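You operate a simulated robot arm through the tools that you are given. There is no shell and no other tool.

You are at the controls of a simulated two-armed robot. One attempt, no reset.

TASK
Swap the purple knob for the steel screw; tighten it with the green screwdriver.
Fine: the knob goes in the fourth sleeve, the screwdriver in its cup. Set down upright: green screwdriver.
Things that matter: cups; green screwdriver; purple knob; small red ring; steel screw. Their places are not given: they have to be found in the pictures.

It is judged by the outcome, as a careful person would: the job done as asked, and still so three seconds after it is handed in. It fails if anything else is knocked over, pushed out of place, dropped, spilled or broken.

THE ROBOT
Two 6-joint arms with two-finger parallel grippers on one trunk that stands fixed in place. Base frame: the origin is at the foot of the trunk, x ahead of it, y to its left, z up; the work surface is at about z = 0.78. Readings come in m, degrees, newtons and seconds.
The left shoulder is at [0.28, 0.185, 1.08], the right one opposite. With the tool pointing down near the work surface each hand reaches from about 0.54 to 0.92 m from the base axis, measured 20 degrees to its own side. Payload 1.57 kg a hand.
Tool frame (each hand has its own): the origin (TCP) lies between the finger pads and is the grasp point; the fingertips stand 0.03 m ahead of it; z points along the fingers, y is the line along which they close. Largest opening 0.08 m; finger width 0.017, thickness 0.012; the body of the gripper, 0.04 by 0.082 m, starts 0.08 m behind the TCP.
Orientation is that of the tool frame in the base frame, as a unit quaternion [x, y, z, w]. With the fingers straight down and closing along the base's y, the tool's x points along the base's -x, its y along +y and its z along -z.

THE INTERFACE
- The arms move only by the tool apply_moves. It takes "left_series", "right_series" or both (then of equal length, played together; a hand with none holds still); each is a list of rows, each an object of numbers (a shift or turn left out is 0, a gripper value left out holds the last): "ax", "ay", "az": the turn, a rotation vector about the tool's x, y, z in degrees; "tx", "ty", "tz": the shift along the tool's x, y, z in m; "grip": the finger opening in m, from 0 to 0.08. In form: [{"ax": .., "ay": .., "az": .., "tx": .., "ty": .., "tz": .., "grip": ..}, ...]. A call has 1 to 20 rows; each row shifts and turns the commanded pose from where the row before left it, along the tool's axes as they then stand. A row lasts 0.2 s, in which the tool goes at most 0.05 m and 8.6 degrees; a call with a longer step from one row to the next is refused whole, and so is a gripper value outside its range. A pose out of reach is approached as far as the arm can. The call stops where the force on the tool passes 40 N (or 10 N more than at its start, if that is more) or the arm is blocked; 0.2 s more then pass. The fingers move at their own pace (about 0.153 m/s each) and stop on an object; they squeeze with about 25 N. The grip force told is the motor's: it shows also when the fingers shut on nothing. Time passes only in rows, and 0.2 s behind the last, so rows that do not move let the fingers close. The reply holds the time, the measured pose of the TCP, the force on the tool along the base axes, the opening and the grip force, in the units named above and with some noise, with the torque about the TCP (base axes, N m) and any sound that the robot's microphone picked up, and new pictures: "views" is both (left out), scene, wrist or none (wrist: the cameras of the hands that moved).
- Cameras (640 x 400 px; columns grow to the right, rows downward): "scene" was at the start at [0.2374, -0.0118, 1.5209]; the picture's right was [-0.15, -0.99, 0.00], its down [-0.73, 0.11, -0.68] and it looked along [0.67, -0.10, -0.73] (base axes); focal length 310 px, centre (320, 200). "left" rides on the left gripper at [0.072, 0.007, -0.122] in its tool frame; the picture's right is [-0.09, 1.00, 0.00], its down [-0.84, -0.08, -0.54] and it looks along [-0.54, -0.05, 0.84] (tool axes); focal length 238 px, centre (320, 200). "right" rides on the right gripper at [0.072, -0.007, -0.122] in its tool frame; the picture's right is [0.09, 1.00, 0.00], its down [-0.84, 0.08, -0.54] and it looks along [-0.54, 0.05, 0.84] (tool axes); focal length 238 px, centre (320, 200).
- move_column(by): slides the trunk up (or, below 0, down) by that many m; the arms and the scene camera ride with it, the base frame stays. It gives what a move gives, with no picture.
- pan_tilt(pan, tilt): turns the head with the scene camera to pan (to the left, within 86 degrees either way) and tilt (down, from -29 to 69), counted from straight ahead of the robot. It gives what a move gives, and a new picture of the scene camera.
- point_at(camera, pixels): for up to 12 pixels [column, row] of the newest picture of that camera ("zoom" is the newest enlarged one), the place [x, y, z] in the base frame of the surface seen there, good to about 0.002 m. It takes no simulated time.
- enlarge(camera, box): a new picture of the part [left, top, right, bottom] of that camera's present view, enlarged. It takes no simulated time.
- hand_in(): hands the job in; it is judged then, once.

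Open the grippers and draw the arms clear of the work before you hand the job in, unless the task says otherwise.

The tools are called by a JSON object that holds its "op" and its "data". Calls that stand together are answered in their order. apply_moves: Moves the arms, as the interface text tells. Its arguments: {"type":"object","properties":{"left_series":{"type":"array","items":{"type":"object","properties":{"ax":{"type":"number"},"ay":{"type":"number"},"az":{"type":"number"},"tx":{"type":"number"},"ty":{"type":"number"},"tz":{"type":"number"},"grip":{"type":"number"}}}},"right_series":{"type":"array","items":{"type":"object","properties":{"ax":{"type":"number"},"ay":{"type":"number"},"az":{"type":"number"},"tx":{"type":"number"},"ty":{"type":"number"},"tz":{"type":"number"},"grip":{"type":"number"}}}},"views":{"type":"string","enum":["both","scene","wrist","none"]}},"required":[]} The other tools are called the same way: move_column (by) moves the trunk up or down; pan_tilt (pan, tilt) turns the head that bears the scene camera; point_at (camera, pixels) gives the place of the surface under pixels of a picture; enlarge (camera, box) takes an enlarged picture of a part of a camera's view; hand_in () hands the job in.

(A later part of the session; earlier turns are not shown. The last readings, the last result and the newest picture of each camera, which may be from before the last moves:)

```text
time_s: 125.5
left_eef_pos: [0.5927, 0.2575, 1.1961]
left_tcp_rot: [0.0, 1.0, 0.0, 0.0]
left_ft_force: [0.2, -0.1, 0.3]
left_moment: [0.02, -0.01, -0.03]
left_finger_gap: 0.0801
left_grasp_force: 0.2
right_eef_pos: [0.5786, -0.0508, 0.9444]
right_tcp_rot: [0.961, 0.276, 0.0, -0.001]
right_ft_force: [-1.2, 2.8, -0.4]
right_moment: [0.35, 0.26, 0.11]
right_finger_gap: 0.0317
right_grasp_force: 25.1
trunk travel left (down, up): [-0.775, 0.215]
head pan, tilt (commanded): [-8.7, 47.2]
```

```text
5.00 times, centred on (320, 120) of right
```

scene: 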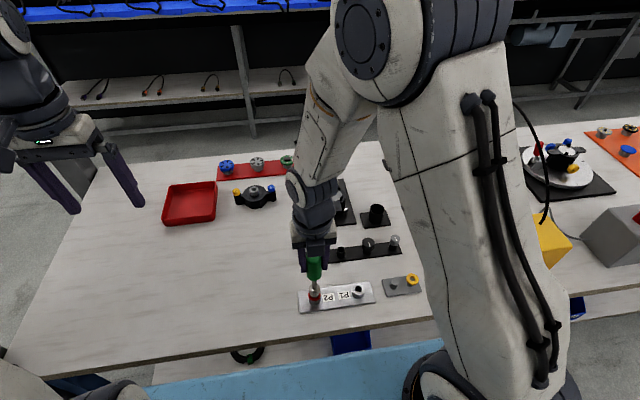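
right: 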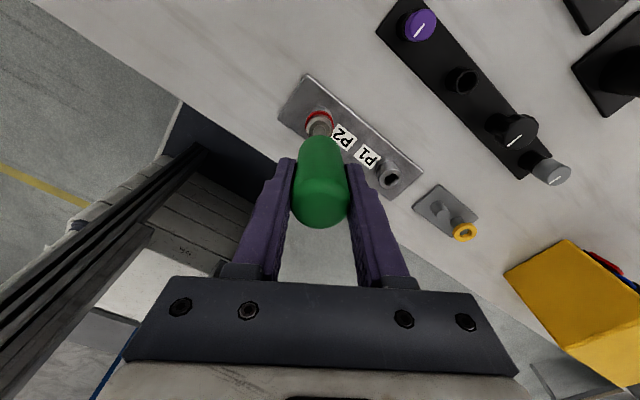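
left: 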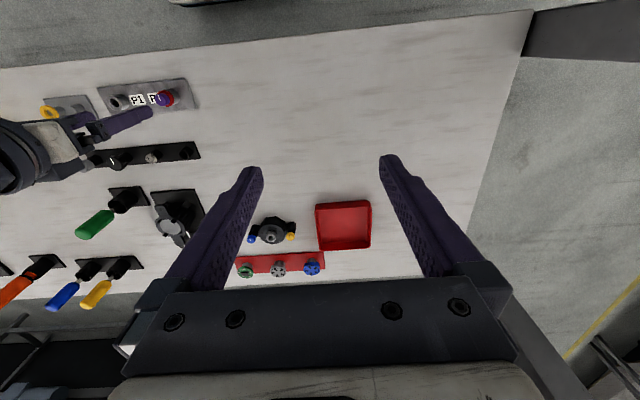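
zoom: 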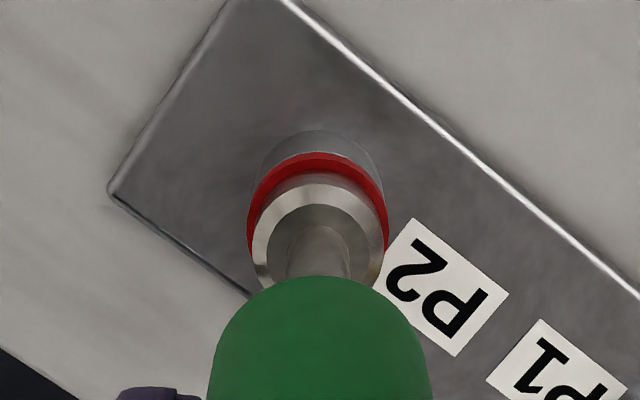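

Torque holds ~0.11 Nm. I'll lift the driver straight up 25 mm to inspect the screw's rotation and seating.

{"op": "apply_moves", "data": {"right_series": [{"tz": -0.002}, {"tz": -0.003}, {"tz": -0.005}, {"tz": -0.01}, {"tz": -0.015}, {}], "views": "both"}}

{"op": "enlarge", "data": {"camera": "scene", "box": [288, 255, 344, 310]}}

{"op": "enlarge", "data": {"camera": "right", "box": [270, 80, 370, 160]}}

```text
time_s: 127.0
left_eef_pos: [0.5927, 0.2572, 1.197]
left_tcp_rot: [0.0, 1.0, 0.0, 0.0]
left_ft_force: [-0.1, 0.1, 0.0]
left_moment: [-0.03, -0.01, 0.0]
left_finger_gap: 0.0799
left_grasp_force: 0.0
right_eef_pos: [0.5789, -0.052, 0.9786]
right_tcp_rot: [0.961, 0.275, 0.001, 0.001]
right_ft_force: [0.5, 0.2, -0.3]
right_moment: [0.02, -0.03, 0.01]
right_finger_gap: 0.0313
right_grasp_force: 24.7
trunk travel left (down, up): [-0.775, 0.215]
head pan, tilt (commanded): [-8.7, 47.2]
```

scene: 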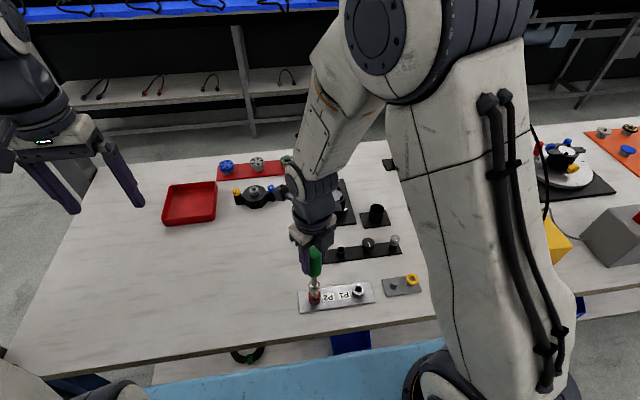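
right: 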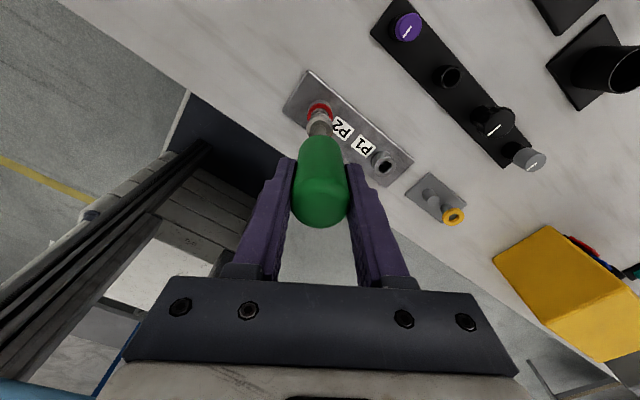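

```text
7.27 times, centred on (316, 282) of scene
```

zoom: 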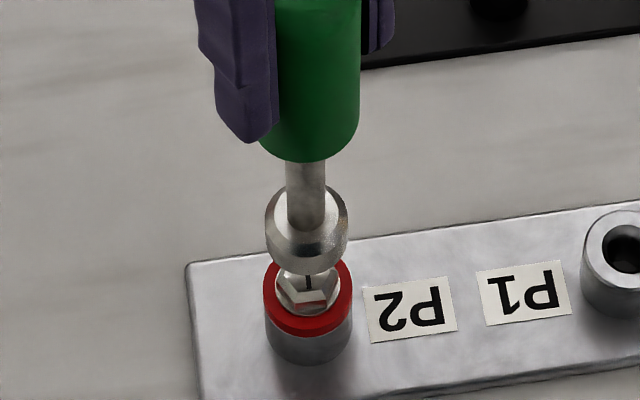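

```text
5.00 times, centred on (320, 120) of right
```

zoom: 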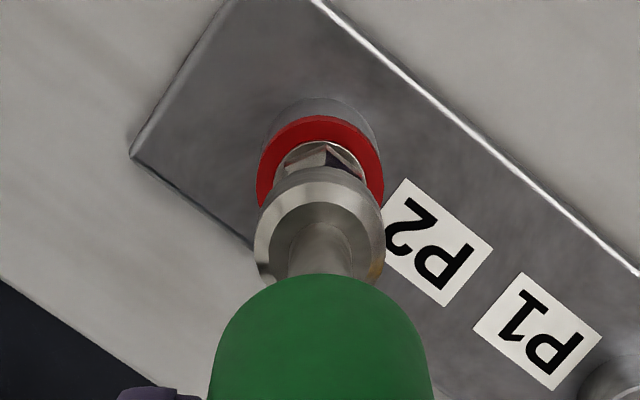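

The screw head shows lower and a rotated mark. I'll raise another 30 mm to see it fully.

{"op": "apply_moves", "data": {"right_series": [{"tz": -0.015}, {"tz": -0.015}, {}], "views": "both"}}

{"op": "enlarge", "data": {"camera": "scene", "box": [292, 270, 340, 310]}}

{"op": "enlarge", "data": {"camera": "right", "box": [280, 80, 360, 140]}}

```text
time_s: 127.8
left_eef_pos: [0.5924, 0.2563, 1.1973]
left_tcp_rot: [0.0, 1.0, 0.0, 0.0]
left_ft_force: [0.6, 0.3, -0.2]
left_moment: [0.0, -0.04, 0.01]
left_finger_gap: 0.08
left_grasp_force: 0.1
right_eef_pos: [0.578, -0.0518, 1.0083]
right_tcp_rot: [0.961, 0.275, -0.001, 0.0]
right_ft_force: [0.4, -1.3, -0.4]
right_moment: [-0.03, -0.02, -0.04]
right_finger_gap: 0.0314
right_grasp_force: 25.2
trunk travel left (down, up): [-0.775, 0.215]
head pan, tilt (commanded): [-8.7, 47.2]
```

scene: 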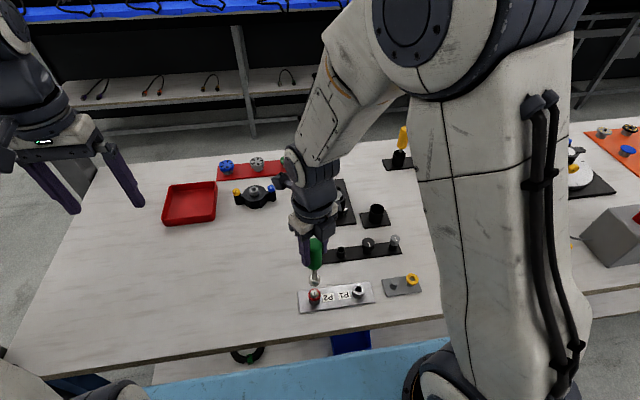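
right: 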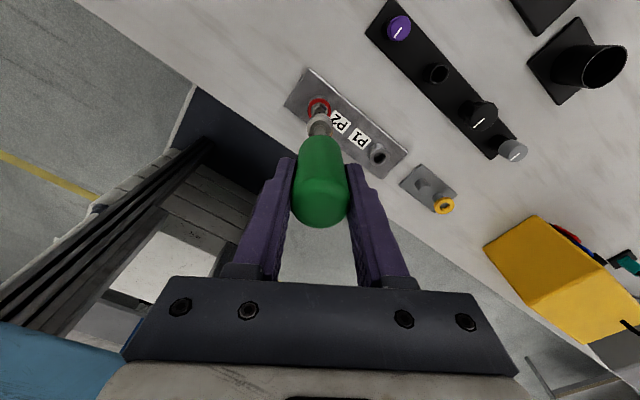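

```text
10.00 times, centred on (316, 290) of scene
```

zoom: 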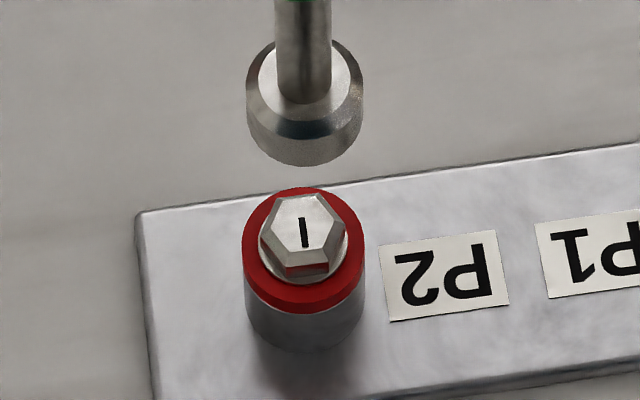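

```text
6.67 times, centred on (320, 110) of right
```

zoom: 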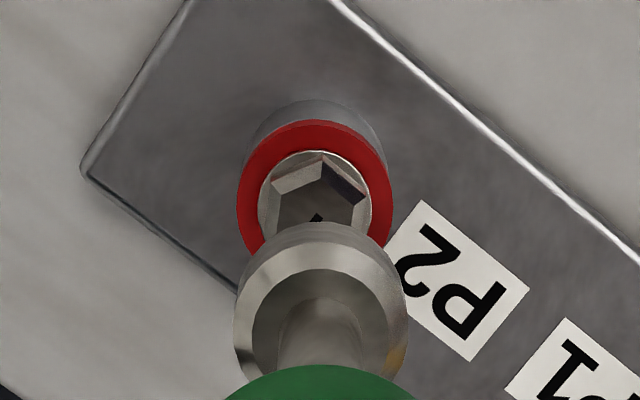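

The mark shows the screw has turned ~296° CW under the driver (≈360° in total) and sits lower: nearly seated. I'll rotate back 120° in the air with axis compensation for a final tightening stroke.

{"op": "apply_moves", "data": {"right_series": [{"az": -8, "ty": 0.00028}, {"az": -8, "ty": 0.00028}, {"az": -8, "ty": 0.00028}, {"az": -8, "ty": 0.00028}, {"az": -8, "ty": 0.00028}, {"az": -8, "ty": 0.00028}, {"az": -8, "ty": 0.00028}, {"az": -8, "ty": 0.00028}, {"az": -8, "ty": 0.00028}, {"az": -8, "ty": 0.00028}, {"az": -8, "ty": 0.00028}, {"az": -8, "ty": 0.00028}, {"az": -8, "ty": 0.00028}, {"az": -8, "ty": 0.00028}, {"az": -8, "ty": 0.00028, "tz": 0.015}, {"tz": 0.015}, {}], "views": "both"}}

{"op": "enlarge", "data": {"camera": "scene", "box": [288, 255, 344, 310]}}

{"op": "enlarge", "data": {"camera": "right", "box": [270, 80, 370, 160]}}

```text
time_s: 131.3
left_eef_pos: [0.5935, 0.2577, 1.1967]
left_tcp_rot: [0.001, 1.0, -0.001, -0.001]
left_ft_force: [0.4, 1.1, 1.0]
left_moment: [0.01, -0.01, -0.01]
left_finger_gap: 0.08
left_grasp_force: 0.1
right_eef_pos: [0.5824, -0.0501, 0.9784]
right_tcp_rot: [0.241, 0.971, -0.001, 0.001]
right_ft_force: [0.0, 1.2, -1.0]
right_moment: [0.07, 0.02, 0.01]
right_finger_gap: 0.0316
right_grasp_force: 25.3
trunk travel left (down, up): [-0.775, 0.215]
head pan, tilt (commanded): [-8.7, 47.2]
```

scene: 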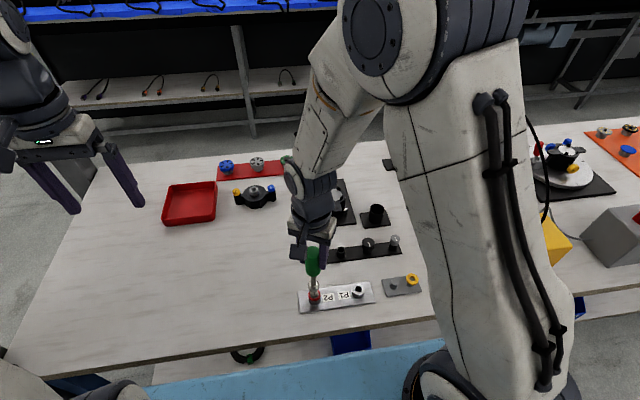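
right: 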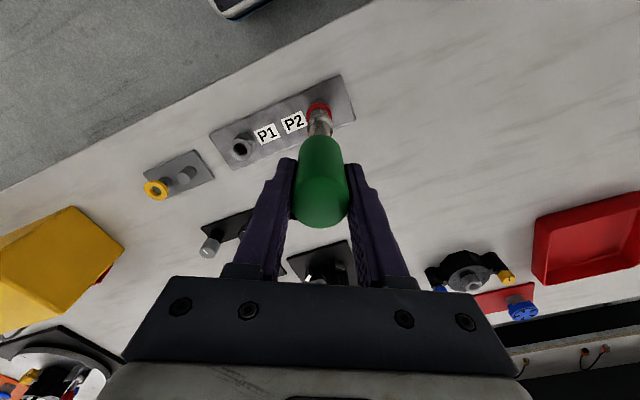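

```text
7.27 times, centred on (316, 282) of scene
```

zoom: 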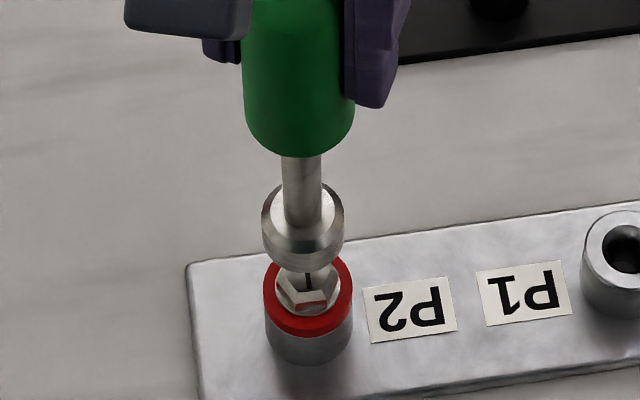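

```text
5.00 times, centred on (320, 120) of right
```

zoom: 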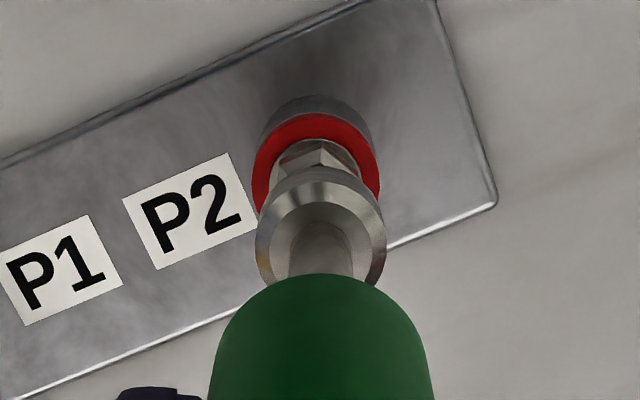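

Socket needs ~1.1 mm toward −tool-y and 0.6 mm toward +tool-x. I'll correct and lower onto the head.

{"op": "apply_moves", "data": {"right_series": [{"tx": 0.0006, "ty": -0.0011, "tz": 0.01}, {"tz": 0.01}, {"tz": 0.005}, {"tz": 0.002}, {"tz": 0.002}, {"tz": 0.002}, {}], "views": "wrist"}}

{"op": "enlarge", "data": {"camera": "scene", "box": [288, 255, 344, 310]}}

{"op": "enlarge", "data": {"camera": "right", "box": [270, 80, 370, 160]}}

```text
time_s: 132.9
left_eef_pos: [0.5935, 0.2565, 1.1968]
left_tcp_rot: [-0.001, 1.0, 0.0, 0.001]
left_ft_force: [0.1, 0.2, -0.2]
left_moment: [0.0, -0.01, 0.01]
left_finger_gap: 0.0798
left_grasp_force: 0.1
right_eef_pos: [0.5822, -0.0522, 0.9492]
right_tcp_rot: [0.241, 0.97, 0.0, 0.0]
right_ft_force: [-2.3, 2.2, 12.4]
right_moment: [0.39, 0.41, 0.07]
right_finger_gap: 0.0315
right_grasp_force: 24.9
trunk travel left (down, up): [-0.775, 0.215]
head pan, tilt (commanded): [-8.7, 47.2]
```

right: 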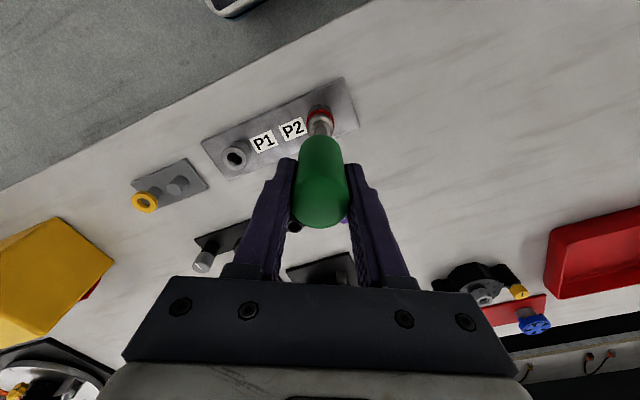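

```text
7.27 times, centred on (316, 282) of scene
```

zoom: 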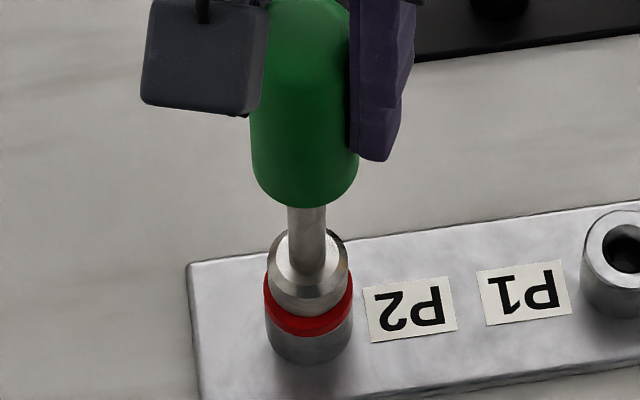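

```text
5.00 times, centred on (320, 120) of right
```

zoom: 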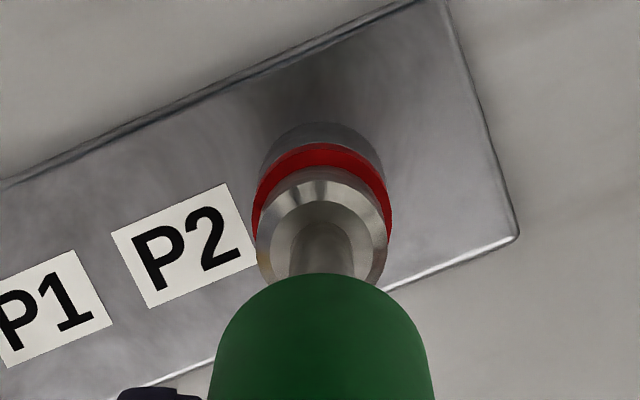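

The socket rests on the hex, ~3 mm higher than fully engaged. I'll turn clockwise while pressing so it drops over the flats.

{"op": "apply_moves", "data": {"right_series": [{"az": 6, "ty": -0.0002, "tz": 0.0003}, {"az": 6, "ty": -0.0002, "tz": 0.0003}, {"az": 6, "ty": -0.0002, "tz": 0.0003}, {"az": 6, "ty": -0.0002, "tz": 0.0003}, {"az": 6, "ty": -0.0002, "tz": 0.0003}, {}], "views": "wrist"}}

{"op": "enlarge", "data": {"camera": "scene", "box": [288, 255, 344, 310]}}

```text
time_s: 134.3
left_eef_pos: [0.5922, 0.2567, 1.1959]
left_tcp_rot: [0.0, 1.0, 0.0, 0.0]
left_ft_force: [0.2, -0.9, -0.9]
left_moment: [-0.02, -0.01, 0.0]
left_finger_gap: 0.0801
left_grasp_force: 0.0
right_eef_pos: [0.5807, -0.0515, 0.9469]
right_tcp_rot: [0.485, 0.875, 0.0, 0.0]
right_ft_force: [2.2, 3.2, -1.3]
right_moment: [0.4, -0.33, 0.16]
right_finger_gap: 0.0318
right_grasp_force: 25.0
trunk travel left (down, up): [-0.775, 0.215]
head pan, tilt (commanded): [-8.7, 47.2]
```

right: 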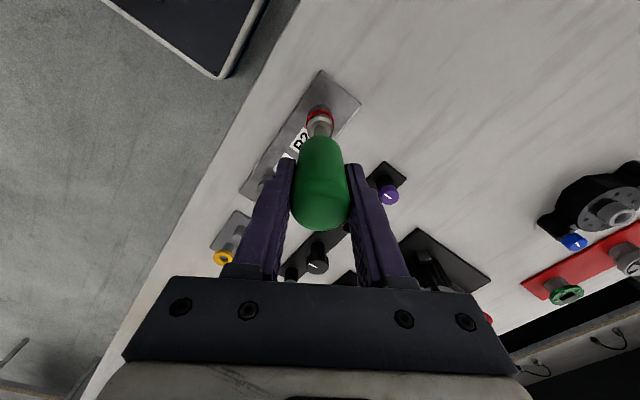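

```text
7.27 times, centred on (316, 282) of scene
```

zoom: 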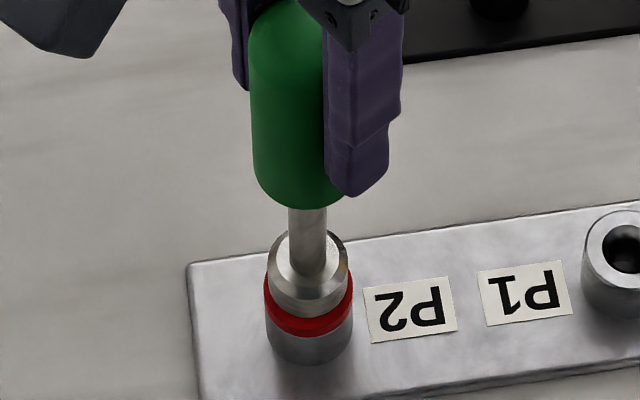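

Torque is +0.16 Nm but vertical load has vanished; I'll press 2 mm more and keep turning slowly.

{"op": "apply_moves", "data": {"right_series": [{"tz": 0.001}, {"tz": 0.001}, {"az": 5, "ty": -0.00017, "tz": 0.0002}, {"az": 5, "ty": -0.00017, "tz": 0.0002}, {"az": 5, "ty": -0.00017, "tz": 0.0002}, {"az": 5, "ty": -0.00017, "tz": 0.0002}, {}], "views": "wrist"}}

{"op": "enlarge", "data": {"camera": "scene", "box": [288, 255, 344, 310]}}

{"op": "enlarge", "data": {"camera": "right", "box": [270, 80, 370, 160]}}

```text
time_s: 135.9
left_eef_pos: [0.5939, 0.2569, 1.1965]
left_tcp_rot: [0.0, 1.0, 0.0, -0.001]
left_ft_force: [-0.5, 0.1, -0.1]
left_moment: [-0.01, -0.02, 0.03]
left_finger_gap: 0.0801
left_grasp_force: 0.1
right_eef_pos: [0.5808, -0.0523, 0.9439]
right_tcp_rot: [0.63, 0.777, -0.001, 0.001]
right_ft_force: [4.1, 1.9, -0.8]
right_moment: [0.29, -0.42, 0.29]
right_finger_gap: 0.0319
right_grasp_force: 24.3
trunk travel left (down, up): [-0.775, 0.215]
head pan, tilt (commanded): [-8.7, 47.2]
```

right: 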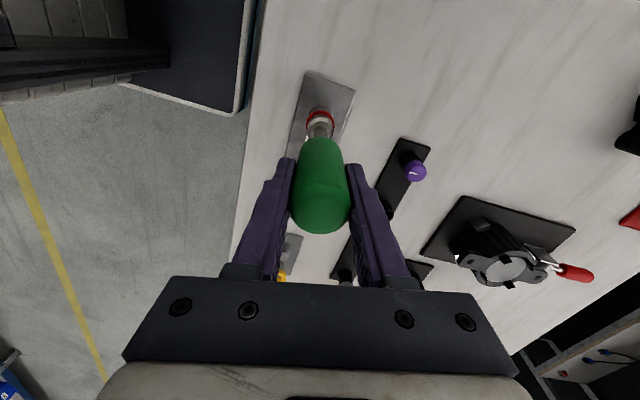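

```text
7.27 times, centred on (316, 282) of scene
```

zoom: 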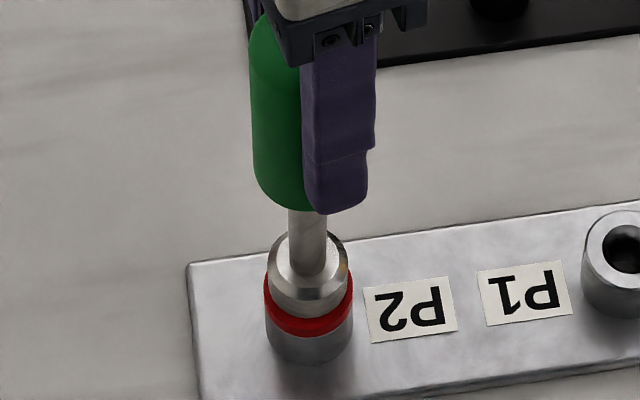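

```text
5.00 times, centred on (320, 120) of right
```

zoom: 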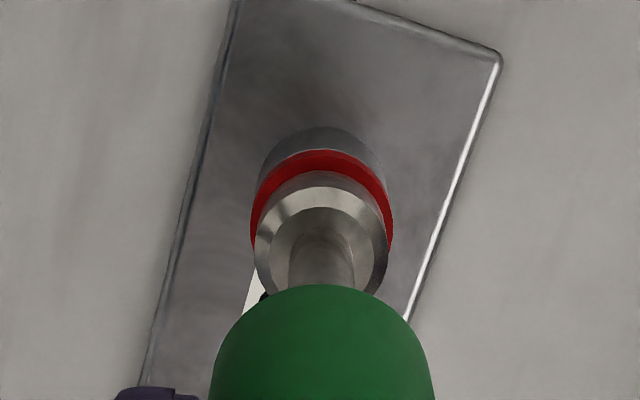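

Torque climbed to +0.29 Nm: the screw is tightening. I'll turn another ~20° to see if the torque saturates.

{"op": "apply_moves", "data": {"right_series": [{"az": 5, "ty": -0.00017}, {"az": 5, "ty": -0.00017}, {"az": 5, "ty": -0.00017}, {"az": 5, "ty": -0.00017}, {}], "views": "wrist"}}

{"op": "enlarge", "data": {"camera": "scene", "box": [288, 255, 344, 310]}}

{"op": "enlarge", "data": {"camera": "right", "box": [270, 80, 370, 160]}}

```text
time_s: 137.2
left_eef_pos: [0.5914, 0.2569, 1.1976]
left_tcp_rot: [0.0, 1.0, 0.001, 0.0]
left_ft_force: [-0.8, 0.4, -0.4]
left_moment: [0.0, -0.03, 0.01]
left_finger_gap: 0.0803
left_grasp_force: 0.2
right_eef_pos: [0.5785, -0.0526, 0.9435]
right_tcp_rot: [0.755, 0.656, 0.001, 0.0]
right_ft_force: [4.5, 1.6, -2.4]
right_moment: [0.2, -0.57, 0.3]
right_finger_gap: 0.0318
right_grasp_force: 25.1
trunk travel left (down, up): [-0.775, 0.215]
head pan, tilt (commanded): [-8.7, 47.2]
```

right: 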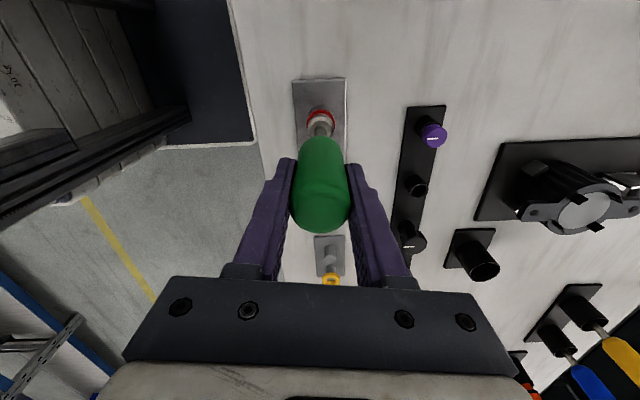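

```text
7.27 times, centred on (316, 282) of scene
```

zoom: 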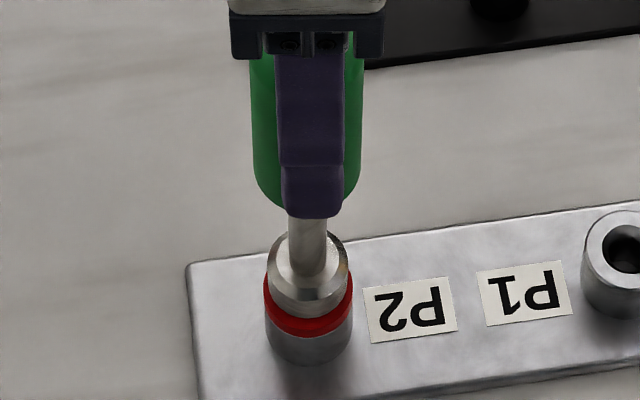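

```text
5.00 times, centred on (320, 120) of right
```

zoom: 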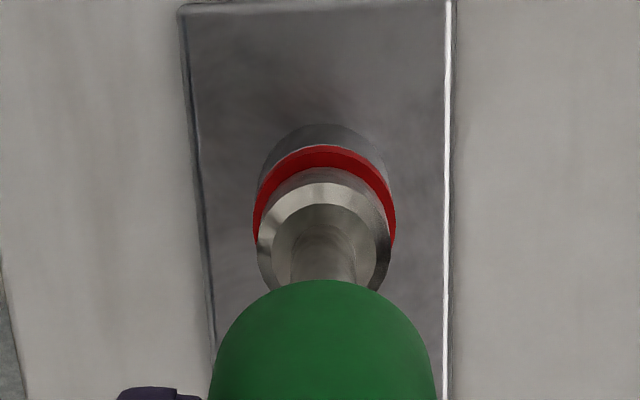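

Torque saturates at 0.30 Nm (the grip's slip limit). I'll lift off to check how the screw moved.

{"op": "apply_moves", "data": {"right_series": [{"tz": -0.002}, {"tz": -0.003}, {"tz": -0.005}, {"tz": -0.01}, {"tz": -0.02}, {"tz": -0.02}, {}], "views": "both"}}

{"op": "enlarge", "data": {"camera": "scene", "box": [292, 270, 340, 310]}}

{"op": "enlarge", "data": {"camera": "right", "box": [280, 80, 360, 140]}}

```text
time_s: 138.8
left_eef_pos: [0.5943, 0.2568, 1.197]
left_tcp_rot: [0.001, 1.0, 0.001, 0.0]
left_ft_force: [0.4, 0.5, -0.4]
left_moment: [0.0, -0.03, 0.01]
left_finger_gap: 0.0802
left_grasp_force: 0.0
right_eef_pos: [0.5798, -0.0527, 1.0042]
right_tcp_rot: [0.754, 0.657, 0.0, 0.0]
right_ft_force: [0.5, -0.2, -0.7]
right_moment: [-0.03, 0.01, -0.01]
right_finger_gap: 0.0313
right_grasp_force: 24.9
trunk travel left (down, up): [-0.775, 0.215]
head pan, tilt (commanded): [-8.7, 47.2]
```

scene: 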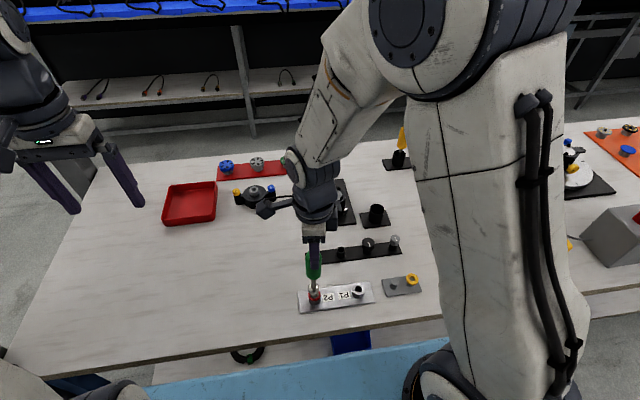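
right: 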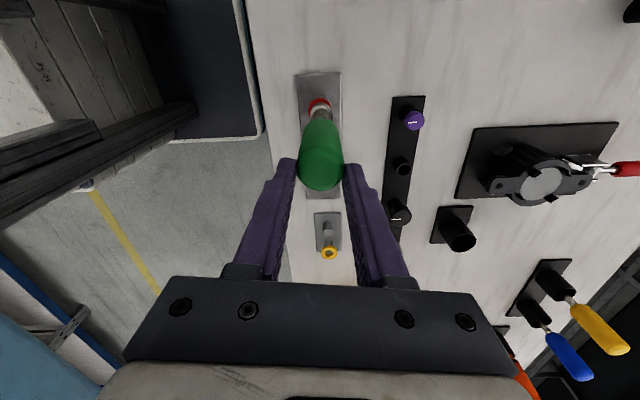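

```text
10.00 times, centred on (316, 290) of scene
```

zoom: 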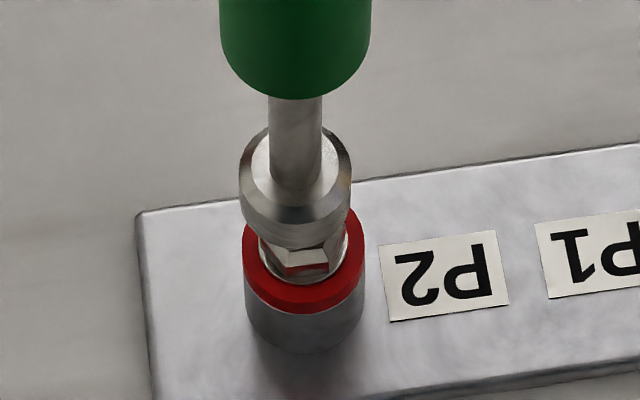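

```text
6.67 times, centred on (320, 110) of right
```

zoom: 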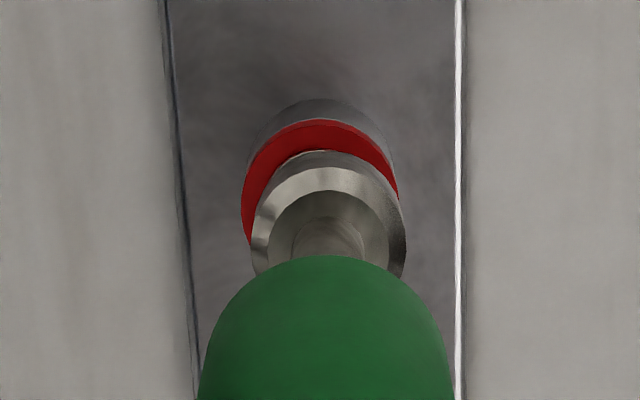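

The driver stuck on the hex and slid down in my grip — only the top ~20 mm of the handle is held. I'll realign (−1.9, −1.6 mm tool) and lower at once so the socket rests on the screw again.

{"op": "apply_moves", "data": {"right_series": [{"tx": -0.0019, "ty": -0.0016, "tz": 0.006}, {"tz": 0.005}, {"tz": 0.003}], "views": "both"}}

{"op": "enlarge", "data": {"camera": "scene", "box": [288, 240, 344, 310]}}

{"op": "enlarge", "data": {"camera": "right", "box": [270, 80, 370, 160]}}

```text
time_s: 139.6
left_eef_pos: [0.5927, 0.2565, 1.1968]
left_tcp_rot: [0.0, 1.0, -0.001, 0.001]
left_ft_force: [0.4, 0.1, 0.3]
left_moment: [0.01, 0.01, -0.04]
left_finger_gap: 0.0802
left_grasp_force: 0.0
right_eef_pos: [0.5776, -0.0534, 0.9906]
right_tcp_rot: [0.754, 0.657, 0.001, 0.001]
right_ft_force: [0.3, -0.3, 0.4]
right_moment: [-0.13, -0.2, -0.01]
right_finger_gap: 0.0316
right_grasp_force: 25.2
trunk travel left (down, up): [-0.775, 0.215]
head pan, tilt (commanded): [-8.7, 47.2]
```

scene: 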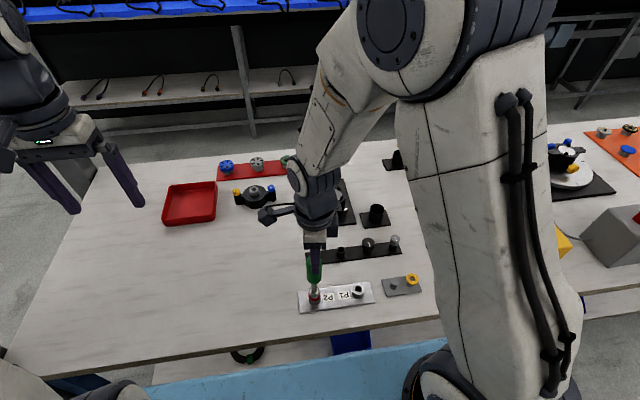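
right: 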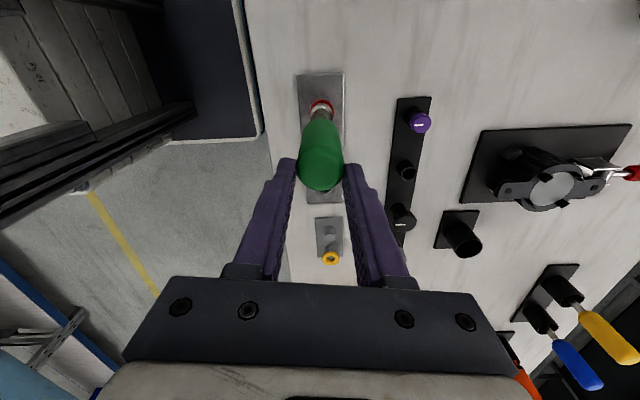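

```text
5.71 times, centred on (316, 275) of scene
```

zoom: 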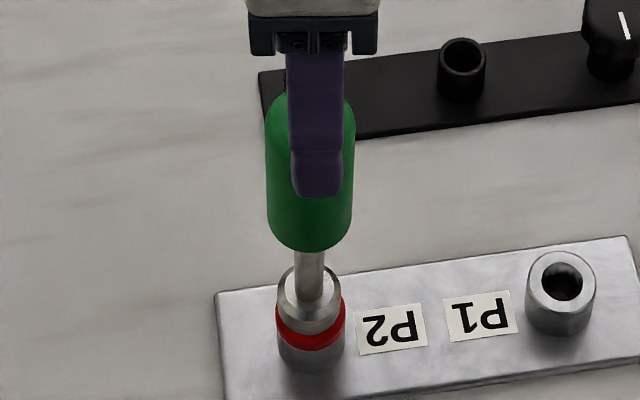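

```text
5.00 times, centred on (320, 120) of right
```

zoom: 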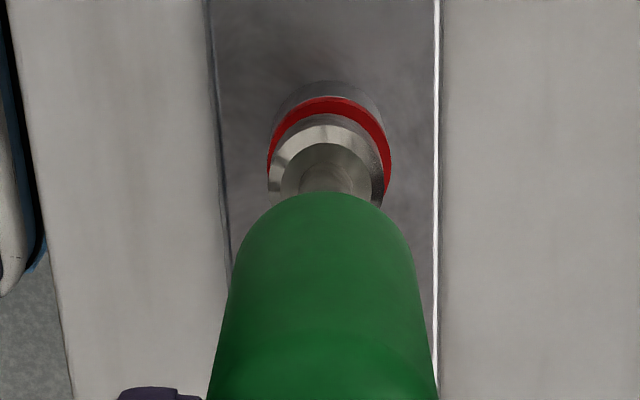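

The socket rests on the screw again and the driver is supported. I'll slide the closed fingers down along the handle by 20 mm to regain a proper hold (friction ~18 N, within limits).

{"op": "apply_moves", "data": {"right_series": [{"tz": 0.004}, {"tz": 0.004}, {"tz": 0.004}, {"tz": 0.004}, {"tz": 0.004}, {}], "views": "both"}}

{"op": "enlarge", "data": {"camera": "scene", "box": [288, 240, 344, 310]}}

{"op": "enlarge", "data": {"camera": "right", "box": [270, 80, 370, 160]}}

```text
time_s: 140.9
left_eef_pos: [0.593, 0.2572, 1.1974]
left_tcp_rot: [0.0, 1.0, -0.001, 0.001]
left_ft_force: [0.3, -0.1, -0.4]
left_moment: [0.03, -0.03, 0.0]
left_finger_gap: 0.0803
left_grasp_force: 0.0
right_eef_pos: [0.5765, -0.0534, 0.97]
right_tcp_rot: [0.754, 0.657, 0.001, 0.001]
right_ft_force: [4.9, 0.5, 18.1]
right_moment: [0.11, -0.79, 0.03]
right_finger_gap: 0.0313
right_grasp_force: 24.6
trunk travel left (down, up): [-0.775, 0.215]
head pan, tilt (commanded): [-8.7, 47.2]
```

scene: 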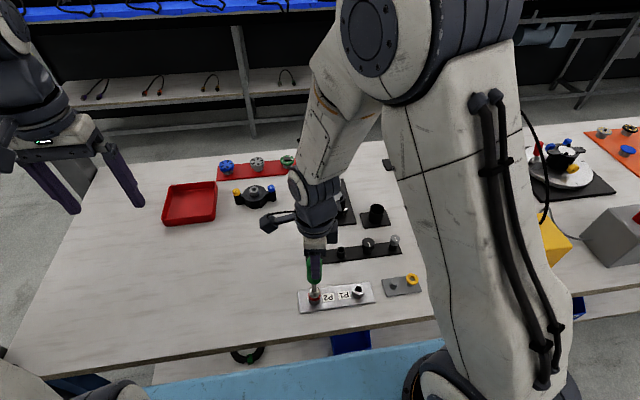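
right: 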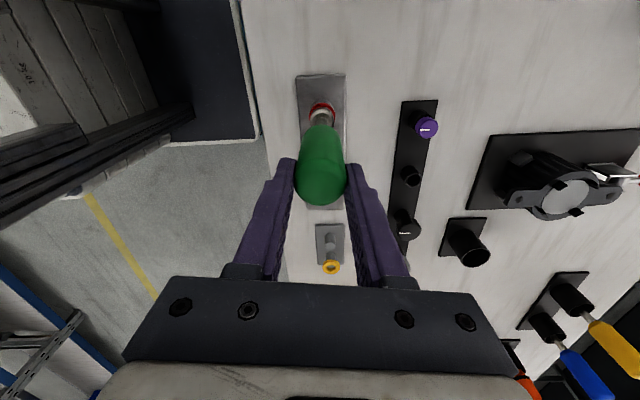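

```text
5.71 times, centred on (316, 275) of scene
```

zoom: 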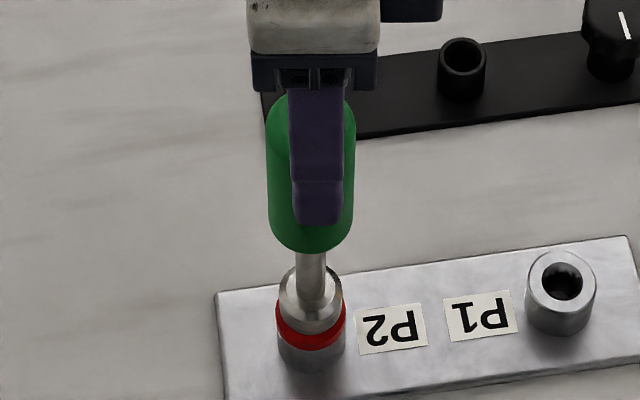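

```text
5.00 times, centred on (320, 120) of right
```

zoom: 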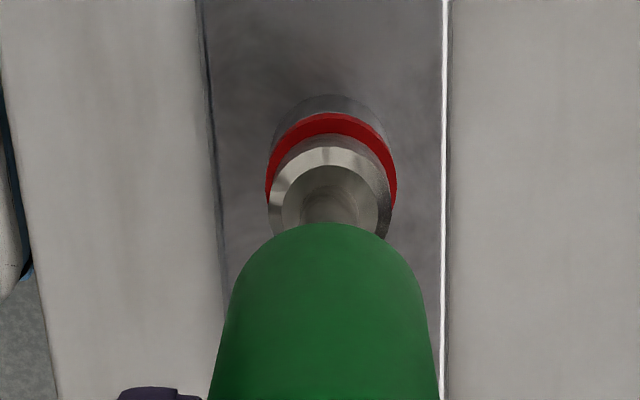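

Sliding works (18 N). I'll continue down another 26 mm to a mid-handle hold.

{"op": "apply_moves", "data": {"right_series": [{"tz": 0.004}, {"tz": 0.004}, {"tz": 0.004}, {"tz": 0.004}, {"tz": 0.004}, {"tz": 0.004}, {"tz": 0.002}, {}], "views": "both"}}

{"op": "enlarge", "data": {"camera": "scene", "box": [288, 240, 344, 310]}}

{"op": "enlarge", "data": {"camera": "right", "box": [270, 80, 370, 160]}}

```text
time_s: 141.5
left_eef_pos: [0.5924, 0.2566, 1.1977]
left_tcp_rot: [0.0, 1.0, -0.001, 0.0]
left_ft_force: [0.8, 0.9, -0.2]
left_moment: [0.02, -0.01, 0.04]
left_finger_gap: 0.0799
left_grasp_force: 0.0
right_eef_pos: [0.5767, -0.0533, 0.9661]
right_tcp_rot: [0.754, 0.657, 0.001, 0.001]
right_ft_force: [-2.4, -3.4, 26.1]
right_moment: [-0.42, 0.22, 0.02]
right_finger_gap: 0.0314
right_grasp_force: 25.3
trunk travel left (down, up): [-0.775, 0.215]
head pan, tilt (commanded): [-8.7, 47.2]
stopped in row 2 (right hand): the force on the tool passed its limit at 45 N (the readings are from after the stop); the commanded pose is now the measured one
```

scene: 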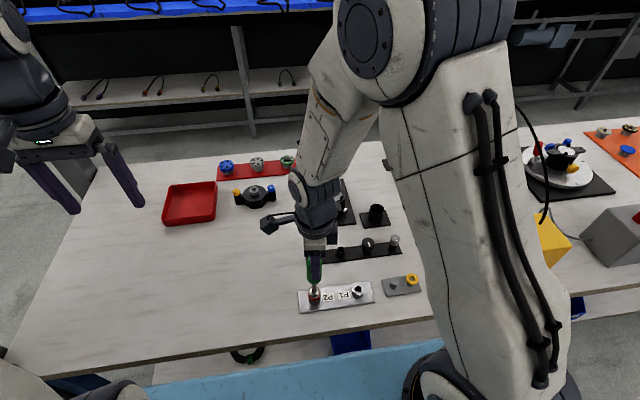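
right: 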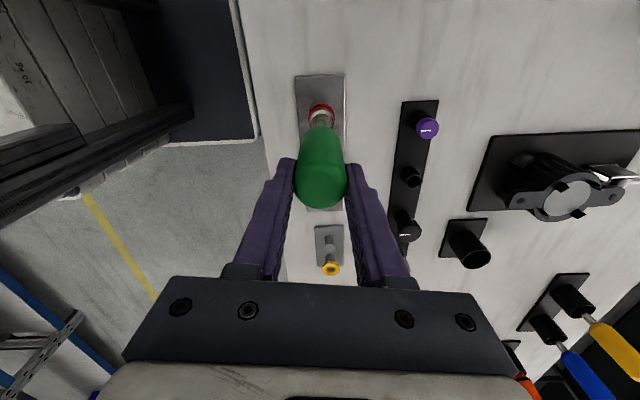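

```text
5.71 times, centred on (316, 275) of scene
```

zoom: 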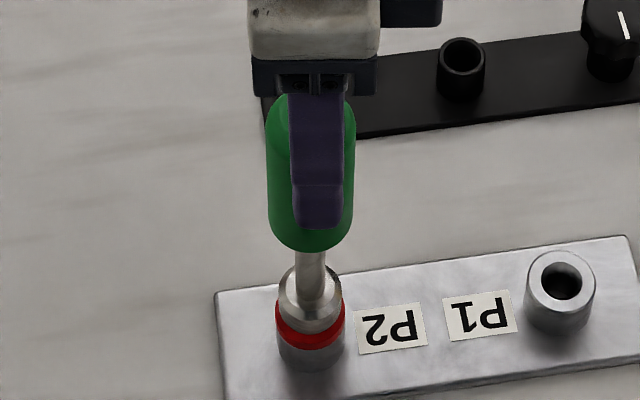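

```text
5.00 times, centred on (320, 120) of right
```

zoom: 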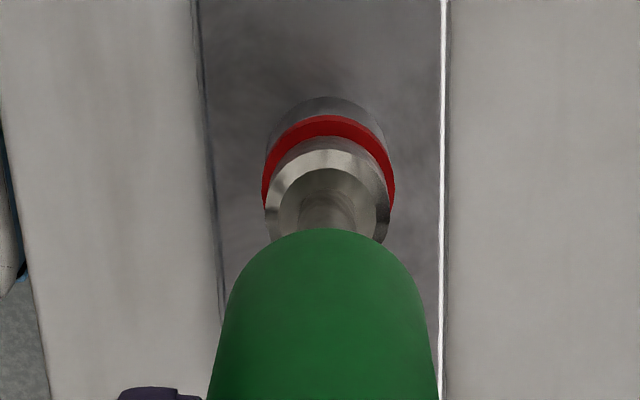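

The slide stopped at the 45 N limit with ~27 mm of handle held. I'll try relaxing the squeeze slightly (opening command 0.0312) and read the grip force before sliding more.

{"op": "apply_moves", "data": {"right_series": [{"tz": -0.0012, "grip": 0.0312}, {}], "views": "none"}}

```text
time_s: 142.1
left_eef_pos: [0.5932, 0.2556, 1.1957]
left_tcp_rot: [0.0, 1.0, 0.0, 0.0]
left_ft_force: [0.8, -0.4, 0.2]
left_moment: [0.05, 0.01, 0.0]
left_finger_gap: 0.0802
left_grasp_force: 0.1
right_eef_pos: [0.5779, -0.0542, 0.9664]
right_tcp_rot: [0.754, 0.657, 0.001, 0.0]
right_ft_force: [-0.2, 0.0, -0.5]
right_moment: [0.01, 0.0, 0.02]
right_finger_gap: 0.032
right_grasp_force: 0.8
trunk travel left (down, up): [-0.775, 0.215]
head pan, tilt (commanded): [-8.7, 47.2]
```

Grip force is now only 0.8 N — the driver stands on the screw, lightly caged. I'll slide down 21 mm in this state and re-close firmly.

{"op": "apply_moves", "data": {"right_series": [{"tz": 0.007}, {"tz": 0.007}, {"tz": 0.007}, {"grip": 0.0}, {}, {}], "views": "both"}}

{"op": "enlarge", "data": {"camera": "scene", "box": [288, 240, 344, 310]}}

{"op": "enlarge", "data": {"camera": "right", "box": [270, 80, 370, 160]}}

```text
time_s: 143.5
left_eef_pos: [0.5929, 0.2555, 1.1968]
left_tcp_rot: [0.001, 1.0, -0.001, 0.0]
left_ft_force: [-0.5, 0.1, 0.8]
left_moment: [-0.01, -0.03, 0.03]
left_finger_gap: 0.0798
left_grasp_force: 0.0
right_eef_pos: [0.5774, -0.0542, 0.9447]
right_tcp_rot: [0.754, 0.657, 0.003, 0.001]
right_ft_force: [6.0, -0.8, 8.2]
right_moment: [-0.05, -0.81, -0.03]
right_finger_gap: 0.0316
right_grasp_force: 24.6
trunk travel left (down, up): [-0.775, 0.215]
head pan, tilt (commanded): [-8.7, 47.2]
```

scene: 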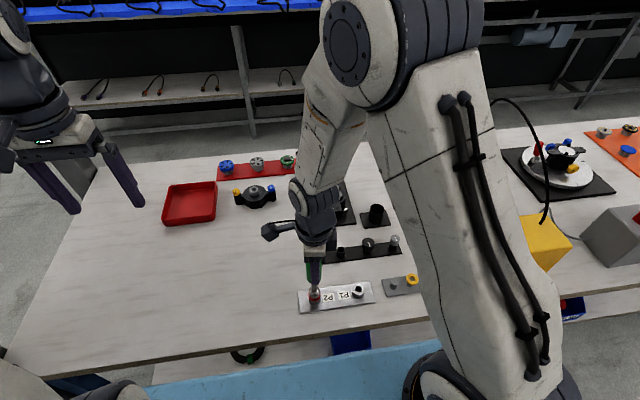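
right: 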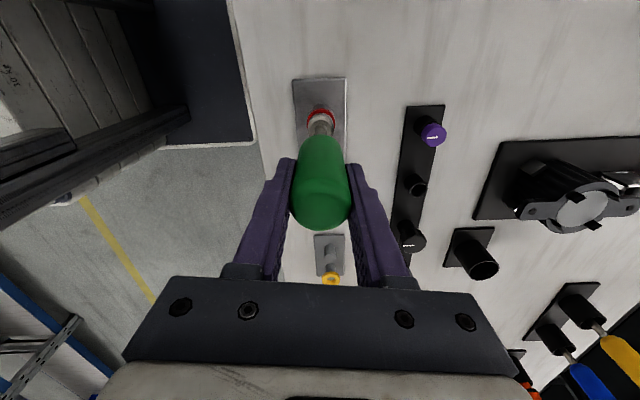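

```text
5.71 times, centred on (316, 275) of scene
```

zoom: 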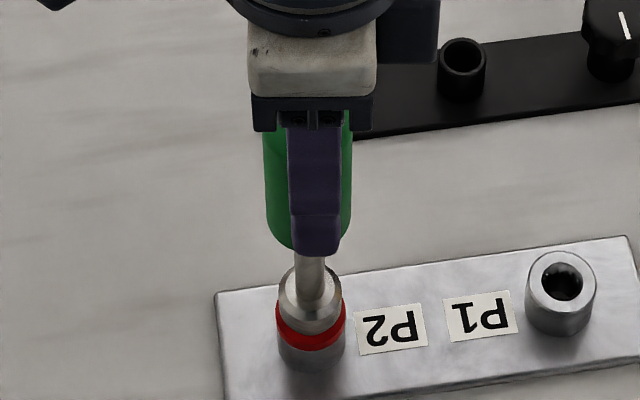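

```text
5.00 times, centred on (320, 120) of right
```

zoom: 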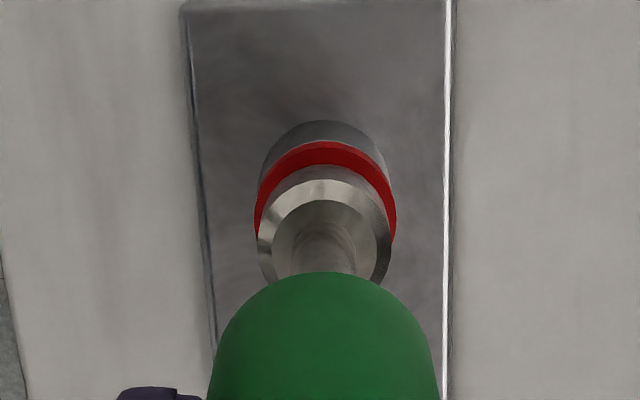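

Regripped mid-handle (handle end row ~230). I'll do one confirming clockwise turn and watch the torque.

{"op": "apply_moves", "data": {"right_series": [{"az": 5, "ty": -0.00017}, {"az": 5, "ty": -0.00017}, {"az": 5, "ty": -0.00017}, {}], "views": "none"}}

{"op": "apply_moves", "data": {"right_series": [{"az": 5, "ty": -0.00017}, {"az": 5, "ty": -0.00017}, {"az": 5, "ty": -0.00017}, {}], "views": "wrist"}}

{"op": "enlarge", "data": {"camera": "right", "box": [270, 80, 370, 160]}}

```text
time_s: 144.5
left_eef_pos: [0.5942, 0.2567, 1.1963]
left_tcp_rot: [0.0, 1.0, 0.001, -0.001]
left_ft_force: [0.9, 0.0, 0.5]
left_moment: [0.03, 0.02, 0.0]
left_finger_gap: 0.08
left_grasp_force: 0.2
right_eef_pos: [0.5781, -0.0535, 0.9456]
right_tcp_rot: [0.833, 0.553, 0.001, 0.0]
right_ft_force: [4.9, 2.8, 12.1]
right_moment: [0.34, -0.66, 0.0]
right_finger_gap: 0.0314
right_grasp_force: 25.0
trunk travel left (down, up): [-0.775, 0.215]
head pan, tilt (commanded): [-8.7, 47.2]
```

```text
time_s: 145.5
left_eef_pos: [0.5928, 0.2579, 1.1964]
left_tcp_rot: [0.0, 1.0, 0.0, 0.0]
left_ft_force: [0.4, -0.1, -0.5]
left_moment: [0.01, 0.0, -0.01]
left_finger_gap: 0.08
left_grasp_force: 0.0
right_eef_pos: [0.5753, -0.0554, 0.945]
right_tcp_rot: [0.899, 0.438, -0.001, 0.0]
right_ft_force: [2.2, 1.8, 1.5]
right_moment: [0.25, -0.33, 0.0]
right_finger_gap: 0.0316
right_grasp_force: 25.1
trunk travel left (down, up): [-0.775, 0.215]
head pan, tilt (commanded): [-8.7, 47.2]
```

right: 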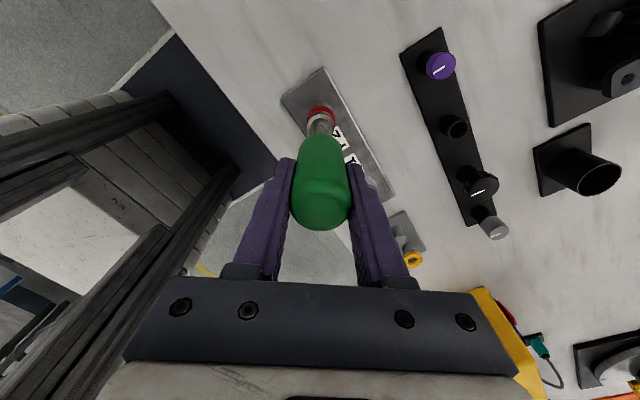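

```text
5.00 times, centred on (320, 120) of right
```

zoom: 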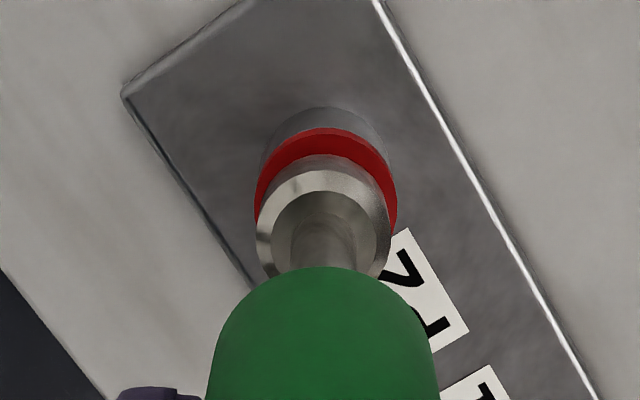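

No torque during this 30° — the socket isn't engaged on the hex at this angle. I'll press a bit more and turn the remaining ~24° of wrist range.

{"op": "apply_moves", "data": {"right_series": [{"tz": 0.0015}, {"az": 6, "ty": -0.0002, "tz": 0.0002}, {"az": 6, "ty": -0.0002, "tz": 0.0002}, {"az": 6, "ty": -0.0002, "tz": 0.0002}, {}], "views": "wrist"}}

{"op": "enlarge", "data": {"camera": "scene", "box": [288, 255, 344, 310]}}

```text
time_s: 146.7
left_eef_pos: [0.5932, 0.2573, 1.1965]
left_tcp_rot: [0.0, 1.0, 0.0, 0.0]
left_ft_force: [0.1, 0.8, 0.1]
left_moment: [0.02, -0.01, 0.0]
left_finger_gap: 0.08
left_grasp_force: 0.1
right_eef_pos: [0.5755, -0.0539, 0.9434]
right_tcp_rot: [0.956, 0.292, 0.0, 0.0]
right_ft_force: [-2.5, 6.2, 0.5]
right_moment: [0.87, 0.33, 0.09]
right_finger_gap: 0.0316
right_grasp_force: 24.4
trunk travel left (down, up): [-0.775, 0.215]
head pan, tilt (commanded): [-8.7, 47.2]
```

right: 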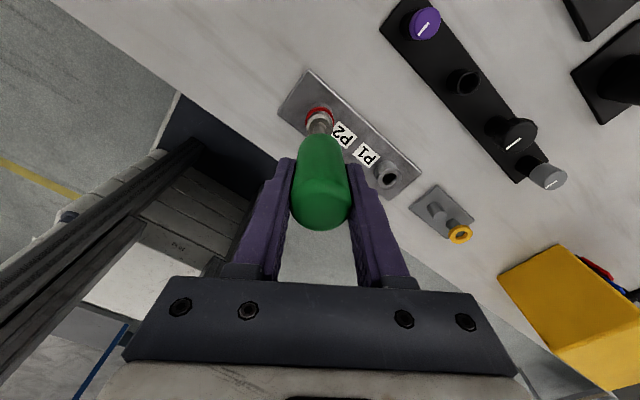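

```text
7.27 times, centred on (316, 282) of scene
```

zoom: 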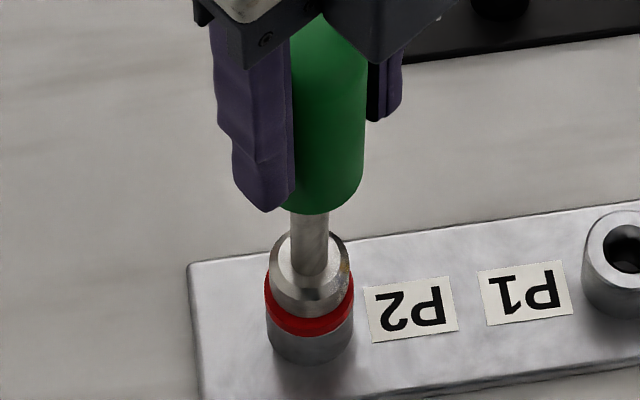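

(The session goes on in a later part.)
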